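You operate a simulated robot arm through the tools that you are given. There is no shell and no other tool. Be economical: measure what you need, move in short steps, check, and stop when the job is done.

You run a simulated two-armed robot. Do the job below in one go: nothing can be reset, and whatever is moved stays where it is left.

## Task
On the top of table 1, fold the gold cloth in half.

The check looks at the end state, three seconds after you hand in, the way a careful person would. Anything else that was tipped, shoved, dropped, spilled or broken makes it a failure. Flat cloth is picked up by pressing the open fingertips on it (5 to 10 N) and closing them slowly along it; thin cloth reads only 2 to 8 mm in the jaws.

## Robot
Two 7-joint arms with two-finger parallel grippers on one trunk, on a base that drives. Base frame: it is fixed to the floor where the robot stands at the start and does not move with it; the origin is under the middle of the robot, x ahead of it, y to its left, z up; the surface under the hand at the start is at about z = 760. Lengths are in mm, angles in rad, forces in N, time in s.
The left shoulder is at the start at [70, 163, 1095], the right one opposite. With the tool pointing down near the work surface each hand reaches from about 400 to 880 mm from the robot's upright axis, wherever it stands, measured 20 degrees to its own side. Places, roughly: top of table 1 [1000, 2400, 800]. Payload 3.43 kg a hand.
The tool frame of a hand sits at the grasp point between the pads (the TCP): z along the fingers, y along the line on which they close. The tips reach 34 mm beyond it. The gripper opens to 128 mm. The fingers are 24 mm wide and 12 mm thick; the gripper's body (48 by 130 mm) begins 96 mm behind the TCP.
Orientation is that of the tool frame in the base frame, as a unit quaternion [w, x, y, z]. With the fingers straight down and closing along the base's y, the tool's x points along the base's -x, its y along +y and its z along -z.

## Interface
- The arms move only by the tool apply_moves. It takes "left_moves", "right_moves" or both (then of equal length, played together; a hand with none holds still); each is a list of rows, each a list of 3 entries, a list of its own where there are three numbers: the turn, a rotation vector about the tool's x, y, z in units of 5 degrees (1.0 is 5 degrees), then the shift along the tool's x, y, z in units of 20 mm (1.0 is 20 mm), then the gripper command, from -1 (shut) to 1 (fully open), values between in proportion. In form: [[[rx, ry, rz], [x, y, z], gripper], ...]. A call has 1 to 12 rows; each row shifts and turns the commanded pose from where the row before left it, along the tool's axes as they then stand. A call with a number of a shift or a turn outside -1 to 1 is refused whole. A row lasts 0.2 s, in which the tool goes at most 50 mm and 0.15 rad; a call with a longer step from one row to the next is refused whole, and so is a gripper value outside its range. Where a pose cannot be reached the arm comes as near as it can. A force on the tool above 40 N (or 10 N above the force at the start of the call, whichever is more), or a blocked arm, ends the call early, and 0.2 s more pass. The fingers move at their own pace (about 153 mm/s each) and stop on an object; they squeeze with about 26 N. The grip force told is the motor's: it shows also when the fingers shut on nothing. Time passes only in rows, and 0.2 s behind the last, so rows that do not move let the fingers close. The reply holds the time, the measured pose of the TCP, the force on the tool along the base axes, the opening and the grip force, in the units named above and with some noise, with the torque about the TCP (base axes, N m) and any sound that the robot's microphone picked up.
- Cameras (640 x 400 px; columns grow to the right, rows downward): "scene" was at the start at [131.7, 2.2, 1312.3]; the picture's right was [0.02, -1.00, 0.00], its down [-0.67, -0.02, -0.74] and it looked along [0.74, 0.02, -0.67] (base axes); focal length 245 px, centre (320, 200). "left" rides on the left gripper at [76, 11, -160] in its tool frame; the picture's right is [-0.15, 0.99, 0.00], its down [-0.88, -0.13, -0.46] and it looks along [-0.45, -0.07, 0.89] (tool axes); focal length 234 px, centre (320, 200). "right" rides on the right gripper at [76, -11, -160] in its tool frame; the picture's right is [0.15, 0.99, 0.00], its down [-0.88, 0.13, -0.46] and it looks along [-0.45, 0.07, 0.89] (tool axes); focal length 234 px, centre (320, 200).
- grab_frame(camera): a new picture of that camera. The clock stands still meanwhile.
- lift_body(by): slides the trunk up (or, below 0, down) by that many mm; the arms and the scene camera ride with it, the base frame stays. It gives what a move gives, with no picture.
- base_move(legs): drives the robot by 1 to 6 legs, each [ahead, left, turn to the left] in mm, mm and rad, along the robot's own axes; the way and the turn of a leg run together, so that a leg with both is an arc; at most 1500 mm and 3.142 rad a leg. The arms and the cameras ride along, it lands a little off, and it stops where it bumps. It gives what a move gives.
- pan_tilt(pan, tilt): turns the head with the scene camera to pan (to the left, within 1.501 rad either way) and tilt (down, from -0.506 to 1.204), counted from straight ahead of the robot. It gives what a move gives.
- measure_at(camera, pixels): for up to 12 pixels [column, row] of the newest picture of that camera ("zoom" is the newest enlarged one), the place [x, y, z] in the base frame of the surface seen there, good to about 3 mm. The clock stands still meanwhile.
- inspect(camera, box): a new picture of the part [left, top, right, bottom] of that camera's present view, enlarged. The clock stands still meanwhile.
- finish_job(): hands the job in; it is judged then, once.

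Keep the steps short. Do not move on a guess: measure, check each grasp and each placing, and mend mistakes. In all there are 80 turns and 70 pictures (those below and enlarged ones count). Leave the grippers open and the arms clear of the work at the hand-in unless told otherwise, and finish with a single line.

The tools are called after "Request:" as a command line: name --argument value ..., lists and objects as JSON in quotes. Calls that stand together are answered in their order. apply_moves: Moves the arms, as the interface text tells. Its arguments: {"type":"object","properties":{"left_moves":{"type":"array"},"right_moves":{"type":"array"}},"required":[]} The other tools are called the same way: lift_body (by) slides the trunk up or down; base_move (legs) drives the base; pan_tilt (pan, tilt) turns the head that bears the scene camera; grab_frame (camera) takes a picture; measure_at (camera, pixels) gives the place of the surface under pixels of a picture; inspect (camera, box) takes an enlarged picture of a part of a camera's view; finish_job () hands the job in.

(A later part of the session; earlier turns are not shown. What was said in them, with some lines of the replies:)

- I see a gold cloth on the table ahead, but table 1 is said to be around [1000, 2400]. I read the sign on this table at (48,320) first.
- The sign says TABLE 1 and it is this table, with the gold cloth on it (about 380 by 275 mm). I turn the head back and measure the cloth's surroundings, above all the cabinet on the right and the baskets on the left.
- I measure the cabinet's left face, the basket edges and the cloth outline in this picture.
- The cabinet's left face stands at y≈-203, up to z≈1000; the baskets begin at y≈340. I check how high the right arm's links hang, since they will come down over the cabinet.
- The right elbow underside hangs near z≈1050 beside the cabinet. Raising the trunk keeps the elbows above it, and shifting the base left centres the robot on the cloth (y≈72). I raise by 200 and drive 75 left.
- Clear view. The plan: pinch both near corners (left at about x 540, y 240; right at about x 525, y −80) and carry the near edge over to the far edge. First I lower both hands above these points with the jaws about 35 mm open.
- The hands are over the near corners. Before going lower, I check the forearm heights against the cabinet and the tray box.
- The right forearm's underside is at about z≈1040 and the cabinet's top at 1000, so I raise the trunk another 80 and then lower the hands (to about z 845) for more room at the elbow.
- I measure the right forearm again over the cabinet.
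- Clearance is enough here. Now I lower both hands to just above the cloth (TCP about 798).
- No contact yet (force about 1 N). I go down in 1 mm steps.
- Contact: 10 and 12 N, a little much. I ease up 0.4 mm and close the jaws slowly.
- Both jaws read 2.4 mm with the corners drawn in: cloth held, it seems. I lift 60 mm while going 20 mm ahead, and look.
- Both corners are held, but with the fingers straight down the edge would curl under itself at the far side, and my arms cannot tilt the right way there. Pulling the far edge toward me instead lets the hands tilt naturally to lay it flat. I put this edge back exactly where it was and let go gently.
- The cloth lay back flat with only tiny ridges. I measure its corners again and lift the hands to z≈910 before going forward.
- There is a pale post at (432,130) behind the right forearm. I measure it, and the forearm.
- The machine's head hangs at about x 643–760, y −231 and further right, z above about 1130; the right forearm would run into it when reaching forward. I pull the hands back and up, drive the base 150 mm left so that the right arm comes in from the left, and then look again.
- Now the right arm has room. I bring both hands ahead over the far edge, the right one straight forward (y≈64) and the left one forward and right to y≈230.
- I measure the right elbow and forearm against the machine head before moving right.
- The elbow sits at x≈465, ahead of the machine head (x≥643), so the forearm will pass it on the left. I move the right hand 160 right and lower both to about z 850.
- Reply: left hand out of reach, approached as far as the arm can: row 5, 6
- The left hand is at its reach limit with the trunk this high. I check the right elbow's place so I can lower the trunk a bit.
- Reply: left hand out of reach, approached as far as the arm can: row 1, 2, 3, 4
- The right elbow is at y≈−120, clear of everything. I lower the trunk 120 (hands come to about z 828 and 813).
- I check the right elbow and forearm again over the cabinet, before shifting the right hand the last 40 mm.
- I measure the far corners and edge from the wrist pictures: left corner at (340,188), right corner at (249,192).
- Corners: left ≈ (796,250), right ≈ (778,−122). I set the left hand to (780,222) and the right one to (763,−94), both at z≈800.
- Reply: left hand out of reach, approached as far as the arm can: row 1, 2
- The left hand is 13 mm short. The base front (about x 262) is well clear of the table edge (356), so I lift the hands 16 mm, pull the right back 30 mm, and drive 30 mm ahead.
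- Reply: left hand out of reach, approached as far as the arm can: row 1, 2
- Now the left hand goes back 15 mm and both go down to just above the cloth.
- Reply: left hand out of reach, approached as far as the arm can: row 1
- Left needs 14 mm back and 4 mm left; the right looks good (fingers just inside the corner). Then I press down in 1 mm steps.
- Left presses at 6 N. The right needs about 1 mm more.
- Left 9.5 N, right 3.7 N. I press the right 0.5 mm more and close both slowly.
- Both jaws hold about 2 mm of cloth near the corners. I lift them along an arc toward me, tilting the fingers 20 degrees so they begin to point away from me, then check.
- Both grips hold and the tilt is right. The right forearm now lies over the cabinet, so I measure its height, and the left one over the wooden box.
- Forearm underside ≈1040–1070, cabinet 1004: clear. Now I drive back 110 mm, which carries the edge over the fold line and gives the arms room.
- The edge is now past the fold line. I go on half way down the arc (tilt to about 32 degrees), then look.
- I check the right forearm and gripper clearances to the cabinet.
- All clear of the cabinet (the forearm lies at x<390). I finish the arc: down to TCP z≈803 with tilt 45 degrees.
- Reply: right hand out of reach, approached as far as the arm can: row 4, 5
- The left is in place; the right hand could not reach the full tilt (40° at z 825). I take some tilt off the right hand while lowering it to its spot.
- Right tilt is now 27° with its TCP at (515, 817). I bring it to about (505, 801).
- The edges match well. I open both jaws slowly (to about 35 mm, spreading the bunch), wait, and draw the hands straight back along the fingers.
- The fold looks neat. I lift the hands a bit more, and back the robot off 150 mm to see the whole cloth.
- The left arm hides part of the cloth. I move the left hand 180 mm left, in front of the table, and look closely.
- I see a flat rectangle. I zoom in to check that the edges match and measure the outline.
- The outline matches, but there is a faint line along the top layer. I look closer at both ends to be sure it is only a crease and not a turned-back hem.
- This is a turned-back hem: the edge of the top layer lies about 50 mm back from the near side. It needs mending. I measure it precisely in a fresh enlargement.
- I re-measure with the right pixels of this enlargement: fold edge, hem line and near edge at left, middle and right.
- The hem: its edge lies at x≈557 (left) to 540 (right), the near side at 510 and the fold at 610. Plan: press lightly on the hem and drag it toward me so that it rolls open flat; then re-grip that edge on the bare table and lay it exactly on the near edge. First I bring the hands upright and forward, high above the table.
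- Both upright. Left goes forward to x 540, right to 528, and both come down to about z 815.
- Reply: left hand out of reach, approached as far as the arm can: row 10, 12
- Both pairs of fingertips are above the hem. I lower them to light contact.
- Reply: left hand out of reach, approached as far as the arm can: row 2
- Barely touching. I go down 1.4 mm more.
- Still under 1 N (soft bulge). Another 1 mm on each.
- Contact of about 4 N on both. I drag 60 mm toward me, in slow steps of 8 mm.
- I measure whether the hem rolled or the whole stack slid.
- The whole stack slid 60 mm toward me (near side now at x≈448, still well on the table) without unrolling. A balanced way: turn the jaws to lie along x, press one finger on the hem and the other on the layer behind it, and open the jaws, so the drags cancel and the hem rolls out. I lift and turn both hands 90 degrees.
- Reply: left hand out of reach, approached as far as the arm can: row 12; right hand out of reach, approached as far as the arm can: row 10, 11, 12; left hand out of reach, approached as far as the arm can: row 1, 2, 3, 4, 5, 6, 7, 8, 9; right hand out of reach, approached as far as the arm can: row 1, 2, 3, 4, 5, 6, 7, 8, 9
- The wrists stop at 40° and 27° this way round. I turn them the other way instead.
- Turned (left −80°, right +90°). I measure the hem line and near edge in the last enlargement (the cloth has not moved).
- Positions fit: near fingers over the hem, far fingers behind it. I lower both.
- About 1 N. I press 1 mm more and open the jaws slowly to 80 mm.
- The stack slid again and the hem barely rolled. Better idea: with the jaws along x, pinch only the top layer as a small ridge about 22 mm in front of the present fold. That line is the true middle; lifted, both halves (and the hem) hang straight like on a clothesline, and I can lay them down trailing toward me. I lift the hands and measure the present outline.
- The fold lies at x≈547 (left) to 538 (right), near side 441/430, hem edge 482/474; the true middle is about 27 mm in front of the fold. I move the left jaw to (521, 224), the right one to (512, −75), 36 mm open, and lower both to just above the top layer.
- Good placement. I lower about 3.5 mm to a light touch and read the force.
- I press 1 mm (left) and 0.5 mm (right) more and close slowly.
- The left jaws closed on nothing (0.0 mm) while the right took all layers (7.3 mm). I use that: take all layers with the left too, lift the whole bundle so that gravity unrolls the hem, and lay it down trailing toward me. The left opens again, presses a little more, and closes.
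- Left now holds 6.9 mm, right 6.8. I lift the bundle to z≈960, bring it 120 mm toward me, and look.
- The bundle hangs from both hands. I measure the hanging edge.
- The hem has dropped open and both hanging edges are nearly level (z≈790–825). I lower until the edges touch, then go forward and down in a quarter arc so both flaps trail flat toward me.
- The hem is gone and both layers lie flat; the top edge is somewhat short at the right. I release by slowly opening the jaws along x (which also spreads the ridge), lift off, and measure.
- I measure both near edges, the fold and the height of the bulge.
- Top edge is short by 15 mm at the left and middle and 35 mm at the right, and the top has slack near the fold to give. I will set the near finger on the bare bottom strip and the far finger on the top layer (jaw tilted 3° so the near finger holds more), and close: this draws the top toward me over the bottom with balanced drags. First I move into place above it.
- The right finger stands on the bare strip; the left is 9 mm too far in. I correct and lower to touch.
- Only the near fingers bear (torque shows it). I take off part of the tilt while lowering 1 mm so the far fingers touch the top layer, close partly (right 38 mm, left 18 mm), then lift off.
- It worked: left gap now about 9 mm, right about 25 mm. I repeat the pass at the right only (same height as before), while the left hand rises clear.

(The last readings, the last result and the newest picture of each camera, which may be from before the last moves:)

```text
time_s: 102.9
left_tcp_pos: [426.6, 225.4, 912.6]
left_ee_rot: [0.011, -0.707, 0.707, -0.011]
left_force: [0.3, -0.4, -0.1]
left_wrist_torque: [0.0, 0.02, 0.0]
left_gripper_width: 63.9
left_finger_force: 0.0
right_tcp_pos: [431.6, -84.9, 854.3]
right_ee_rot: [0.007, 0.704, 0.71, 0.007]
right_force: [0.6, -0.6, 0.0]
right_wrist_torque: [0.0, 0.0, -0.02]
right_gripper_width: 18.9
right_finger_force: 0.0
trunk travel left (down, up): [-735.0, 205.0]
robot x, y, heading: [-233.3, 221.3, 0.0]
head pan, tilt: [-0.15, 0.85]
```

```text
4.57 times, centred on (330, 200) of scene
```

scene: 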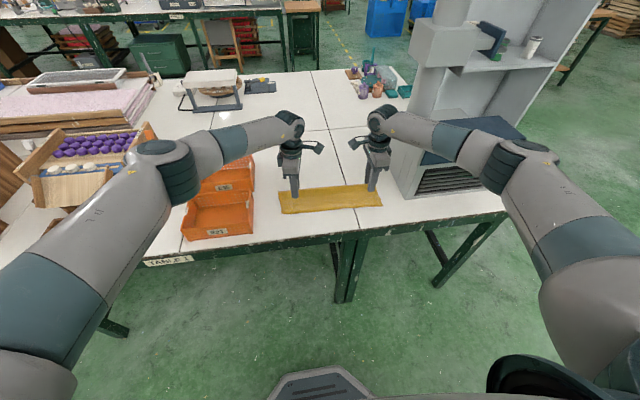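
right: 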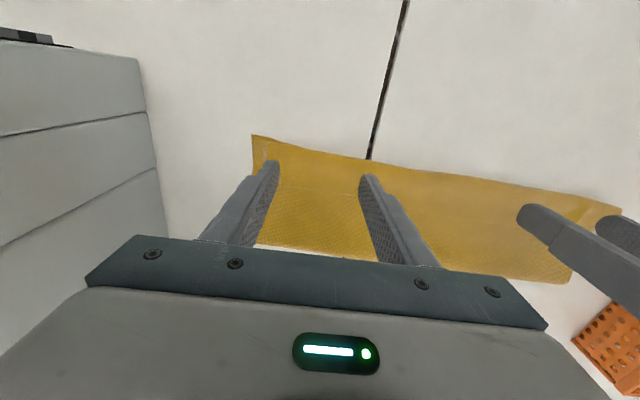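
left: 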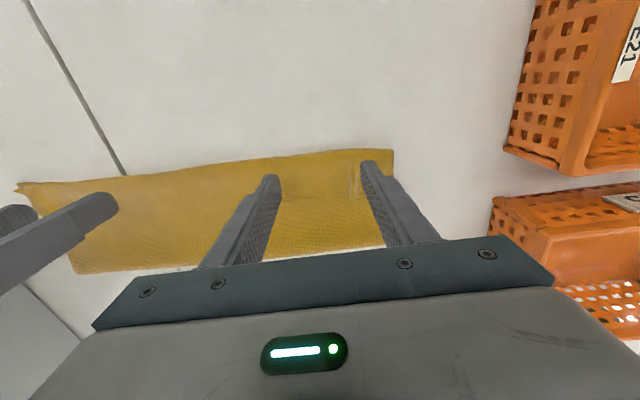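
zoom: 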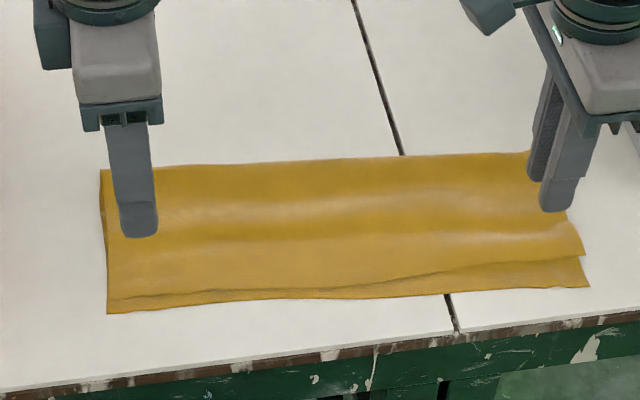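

The second pass mostly slid the stack because the far finger bore too much. One more pass with 1.2° more tilt onto the near finger.

Request:
apply_moves --right_moves '[[[-0.25, 0, 0], [0, -0.15, 0], -0.06], [[0, 0, 0], [0, 0, 0.9], -0.06], [[0, 0, 0], [0, 0, 0.9], -0.06], [[0, 0, 0], [0, 0, 0.8], -0.06], [[0, 0, 0], [0, 0, 0.3], -0.06], [[0, 0, 0], [0, 0, 0.1], -0.06], [[0, 0, 0], [0, 0, 0], -0.17], [[0, 0, 0], [0, 0, 0], -0.28], [[0, 0, 0], [0, 0, 0], -0.39], [[0, 0, 0], [0, 0, 0], -0.5], [[0, 0, 0], [0, 0, 0], -0.6], [[0, 0, 0], [0, 0, 0], -0.7]]'

Request:
apply_moves --right_moves '[[[0, 0, 0], [0, 0, 0], -0.7], [[0, 0, 0], [0, 0, -1], -0.7], [[0, 0, 0], [0, 0, -1], -0.7], [[0, 0, 0], [0, 0, -1], -0.7]]'

Request:
inspect --camera "scene" --box '[260, 160, 400, 240]'

Request:
measure_at --camera "zoom" --pixels '[[112, 298], [112, 310], [300, 285], [300, 296], [500, 265], [500, 285], [575, 250], [580, 283], [300, 166]]'

```text
time_s: 105.5
left_tcp_pos: [425.2, 225.7, 914.5]
left_ee_rot: [0.012, -0.707, 0.707, -0.012]
left_force: [0.2, 1.0, 0.2]
left_wrist_torque: [-0.01, -0.02, -0.04]
left_gripper_width: 64.3
left_finger_force: 0.0
right_tcp_pos: [431.4, -82.8, 796.7]
right_ee_rot: [0.016, 0.705, 0.709, 0.016]
right_force: [2.4, -0.8, 16.8]
right_wrist_torque: [0.01, 0.2, -0.03]
right_gripper_width: 17.3
right_finger_force: 0.1
trunk travel left (down, up): [-735.0, 205.0]
robot x, y, heading: [-231.4, 226.5, -0.003]
head pan, tilt: [-0.15, 0.85]
```

```text
time_s: 106.5
left_tcp_pos: [427.4, 224.6, 913.9]
left_ee_rot: [0.01, -0.706, 0.708, -0.011]
left_force: [-0.7, 0.8, 0.2]
left_wrist_torque: [-0.02, -0.03, -0.04]
left_gripper_width: 63.9
left_finger_force: 0.1
right_tcp_pos: [429.4, -84.1, 853.3]
right_ee_rot: [0.016, 0.705, 0.709, 0.015]
right_force: [0.2, -1.1, 0.5]
right_wrist_torque: [-0.03, -0.03, -0.02]
right_gripper_width: 19.3
right_finger_force: 0.1
trunk travel left (down, up): [-735.0, 205.0]
robot x, y, heading: [-229.4, 221.5, 0.002]
head pan, tilt: [-0.15, 0.85]
```

```text
4.57 times, centred on (330, 200) of scene
```

zoom: 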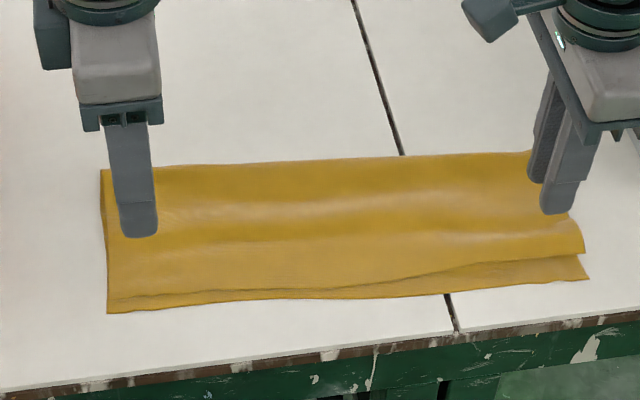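

```text
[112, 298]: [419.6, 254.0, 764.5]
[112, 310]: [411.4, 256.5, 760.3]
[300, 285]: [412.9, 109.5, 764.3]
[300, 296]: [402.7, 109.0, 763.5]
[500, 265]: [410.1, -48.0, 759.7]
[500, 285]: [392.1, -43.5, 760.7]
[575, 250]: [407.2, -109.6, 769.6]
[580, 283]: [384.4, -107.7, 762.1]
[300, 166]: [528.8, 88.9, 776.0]
```

Gaps are now 8 mm left, 10 mm middle, 18–23 mm right: progress. I repeat the same pass once more at the right.

Request:
apply_moves --right_moves '[[[-0.05, 0, 0], [-0.1, 0.05, 0], 0.0], [[0, 0, 0], [0, 0, 0.9], 0.0], [[0, 0, 0], [0, 0, 0.9], 0.0], [[0, 0, 0], [0, 0, 0.8], 0.0], [[0, 0, 0], [0, 0, 0.3], 0.0], [[0, 0, 0], [0, 0, 0.1], 0.0], [[0, 0, 0], [0, 0, 0], -0.12], [[0, 0, 0], [0, 0, 0], -0.24], [[0, 0, 0], [0, 0, 0], -0.36], [[0, 0, 0], [0, 0, 0], -0.48], [[0, 0, 0], [0, 0, 0], -0.6], [[0, 0, 0], [0, 0, 0], -0.7]]'

Request:
apply_moves --right_moves '[[[0, 0, 0], [0, 0, 0], -0.7], [[0, 0, 0], [0, 0, -1], -0.7], [[0, 0, 0], [0, 0, -1], -0.7], [[0, 0, 0], [0, 0, -1], -0.7]]'

Request:
inspect --camera "scene" --box '[260, 160, 400, 240]'

```text
time_s: 109.1
left_tcp_pos: [425.3, 224.6, 915.0]
left_ee_rot: [0.012, -0.707, 0.707, -0.012]
left_force: [-0.4, -0.1, 0.0]
left_wrist_torque: [0.03, -0.04, -0.01]
left_gripper_width: 64.0
left_finger_force: 0.0
right_tcp_pos: [433.7, -85.3, 797.3]
right_ee_rot: [0.018, 0.705, 0.709, 0.018]
right_force: [2.4, -0.1, 15.7]
right_wrist_torque: [0.02, 0.16, -0.01]
right_gripper_width: 17.4
right_finger_force: 0.0
trunk travel left (down, up): [-735.0, 205.0]
robot x, y, heading: [-231.7, 222.8, 0.001]
head pan, tilt: [-0.15, 0.85]
```

```text
time_s: 110.1
left_tcp_pos: [425.4, 224.9, 914.3]
left_ee_rot: [0.011, -0.706, 0.708, -0.011]
left_force: [0.5, 0.8, 0.1]
left_wrist_torque: [0.02, -0.03, -0.01]
left_gripper_width: 63.7
left_finger_force: 0.1
right_tcp_pos: [429.5, -85.0, 852.9]
right_ee_rot: [0.017, 0.705, 0.709, 0.017]
right_force: [0.7, -0.5, -0.7]
right_wrist_torque: [0.03, 0.0, 0.01]
right_gripper_width: 19.0
right_finger_force: 0.3
trunk travel left (down, up): [-735.0, 205.0]
robot x, y, heading: [-229.9, 221.0, 0.0]
head pan, tilt: [-0.15, 0.85]
```

```text
4.57 times, centred on (330, 200) of scene
```

zoom: 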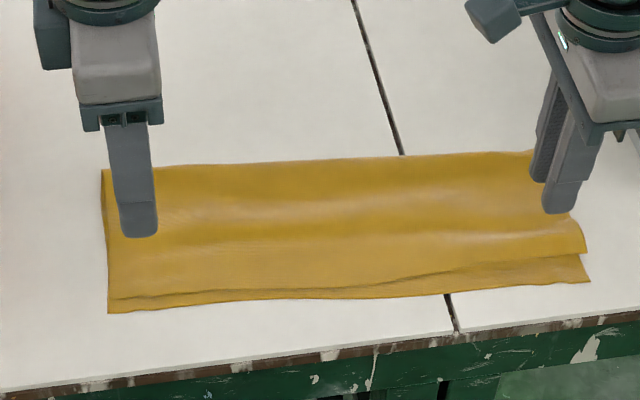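

The layers now match within about 8–10 mm on most of the width and about 20 mm at the right corner; no more is to be gained safely. I lift the hands, open them, back off and take a last look.

Request:
apply_moves --left_moves '[[[0, 0, 0], [0, 0.5, -1], 0.5], [[0, 0, 0], [0, 0.5, -1], 0.9], [[0, 0, 0], [0, 0.5, -1], 0.9], [[0, 0, 0], [0, 0.5, -1], 0.9], [[0, 0, 0], [0, 0, 0], 0.9]]' --right_moves '[[[0, 0, 0], [0, 0, -1], -0.5], [[0, 0, 0], [0, 0, -1], 0], [[0, 0, 0], [0, 0, -1], 0.5], [[0, 0, 0], [0, 0, -1], 0.9], [[0, 0, 0], [0, 0, -1], 0.9]]'

Request:
base_move --legs '[[-150, 0, 0]]'

Request:
grab_frame --camera "scene"

```text
time_s: 111.3
left_tcp_pos: [382.7, 225.5, 992.4]
left_ee_rot: [0.011, -0.705, 0.709, -0.01]
left_force: [0.8, -0.4, -0.4]
left_wrist_torque: [0.02, 0.03, -0.01]
left_gripper_width: 121.9
left_finger_force: 0.1
right_tcp_pos: [424.7, -86.6, 953.9]
right_ee_rot: [0.018, 0.705, 0.709, 0.017]
right_force: [0.1, 0.4, 0.5]
right_wrist_torque: [0.02, 0.02, -0.05]
right_gripper_width: 121.6
right_finger_force: 0.1
trunk travel left (down, up): [-735.0, 205.0]
robot x, y, heading: [-229.8, 222.6, -0.002]
head pan, tilt: [-0.15, 0.85]
```

```text
time_s: 112.7
left_tcp_pos: [234.4, 225.3, 992.1]
left_ee_rot: [0.01, -0.706, 0.708, -0.011]
left_force: [0.3, 0.1, -0.7]
left_wrist_torque: [-0.01, -0.03, 0.02]
left_gripper_width: 121.7
left_finger_force: 0.0
right_tcp_pos: [274.8, -87.2, 952.5]
right_ee_rot: [0.017, 0.705, 0.709, 0.016]
right_force: [0.4, 0.8, -0.2]
right_wrist_torque: [0.02, 0.03, 0.0]
right_gripper_width: 121.6
right_finger_force: 0.0
trunk travel left (down, up): [-735.0, 205.0]
robot x, y, heading: [-378.1, 222.5, -0.004]
head pan, tilt: [-0.15, 0.85]
```

```text
2 pictures are left
5 turns are left
```

scene: 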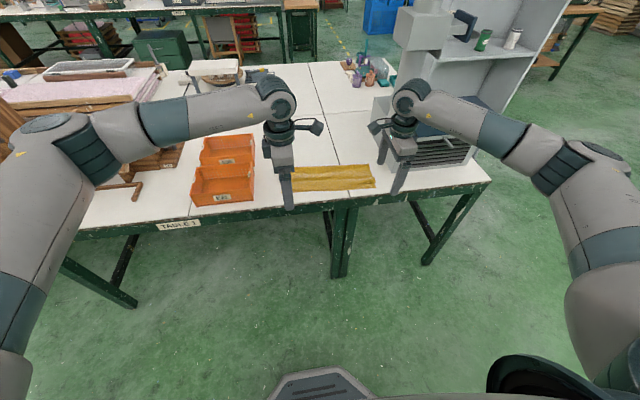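

The cloth lies folded on table 1, nothing else has moved, and both grippers are open and clear of the table. I hand in.

Request:
finish_job

```text
The job is handed in.
```

The gold cloth on table 1 is folded in half but not perfectly square: the edges miss by about 8–10 mm along most of the width and about 20 mm at the right corner, and it lies about 110 mm nearer the table's front edge than at the start.
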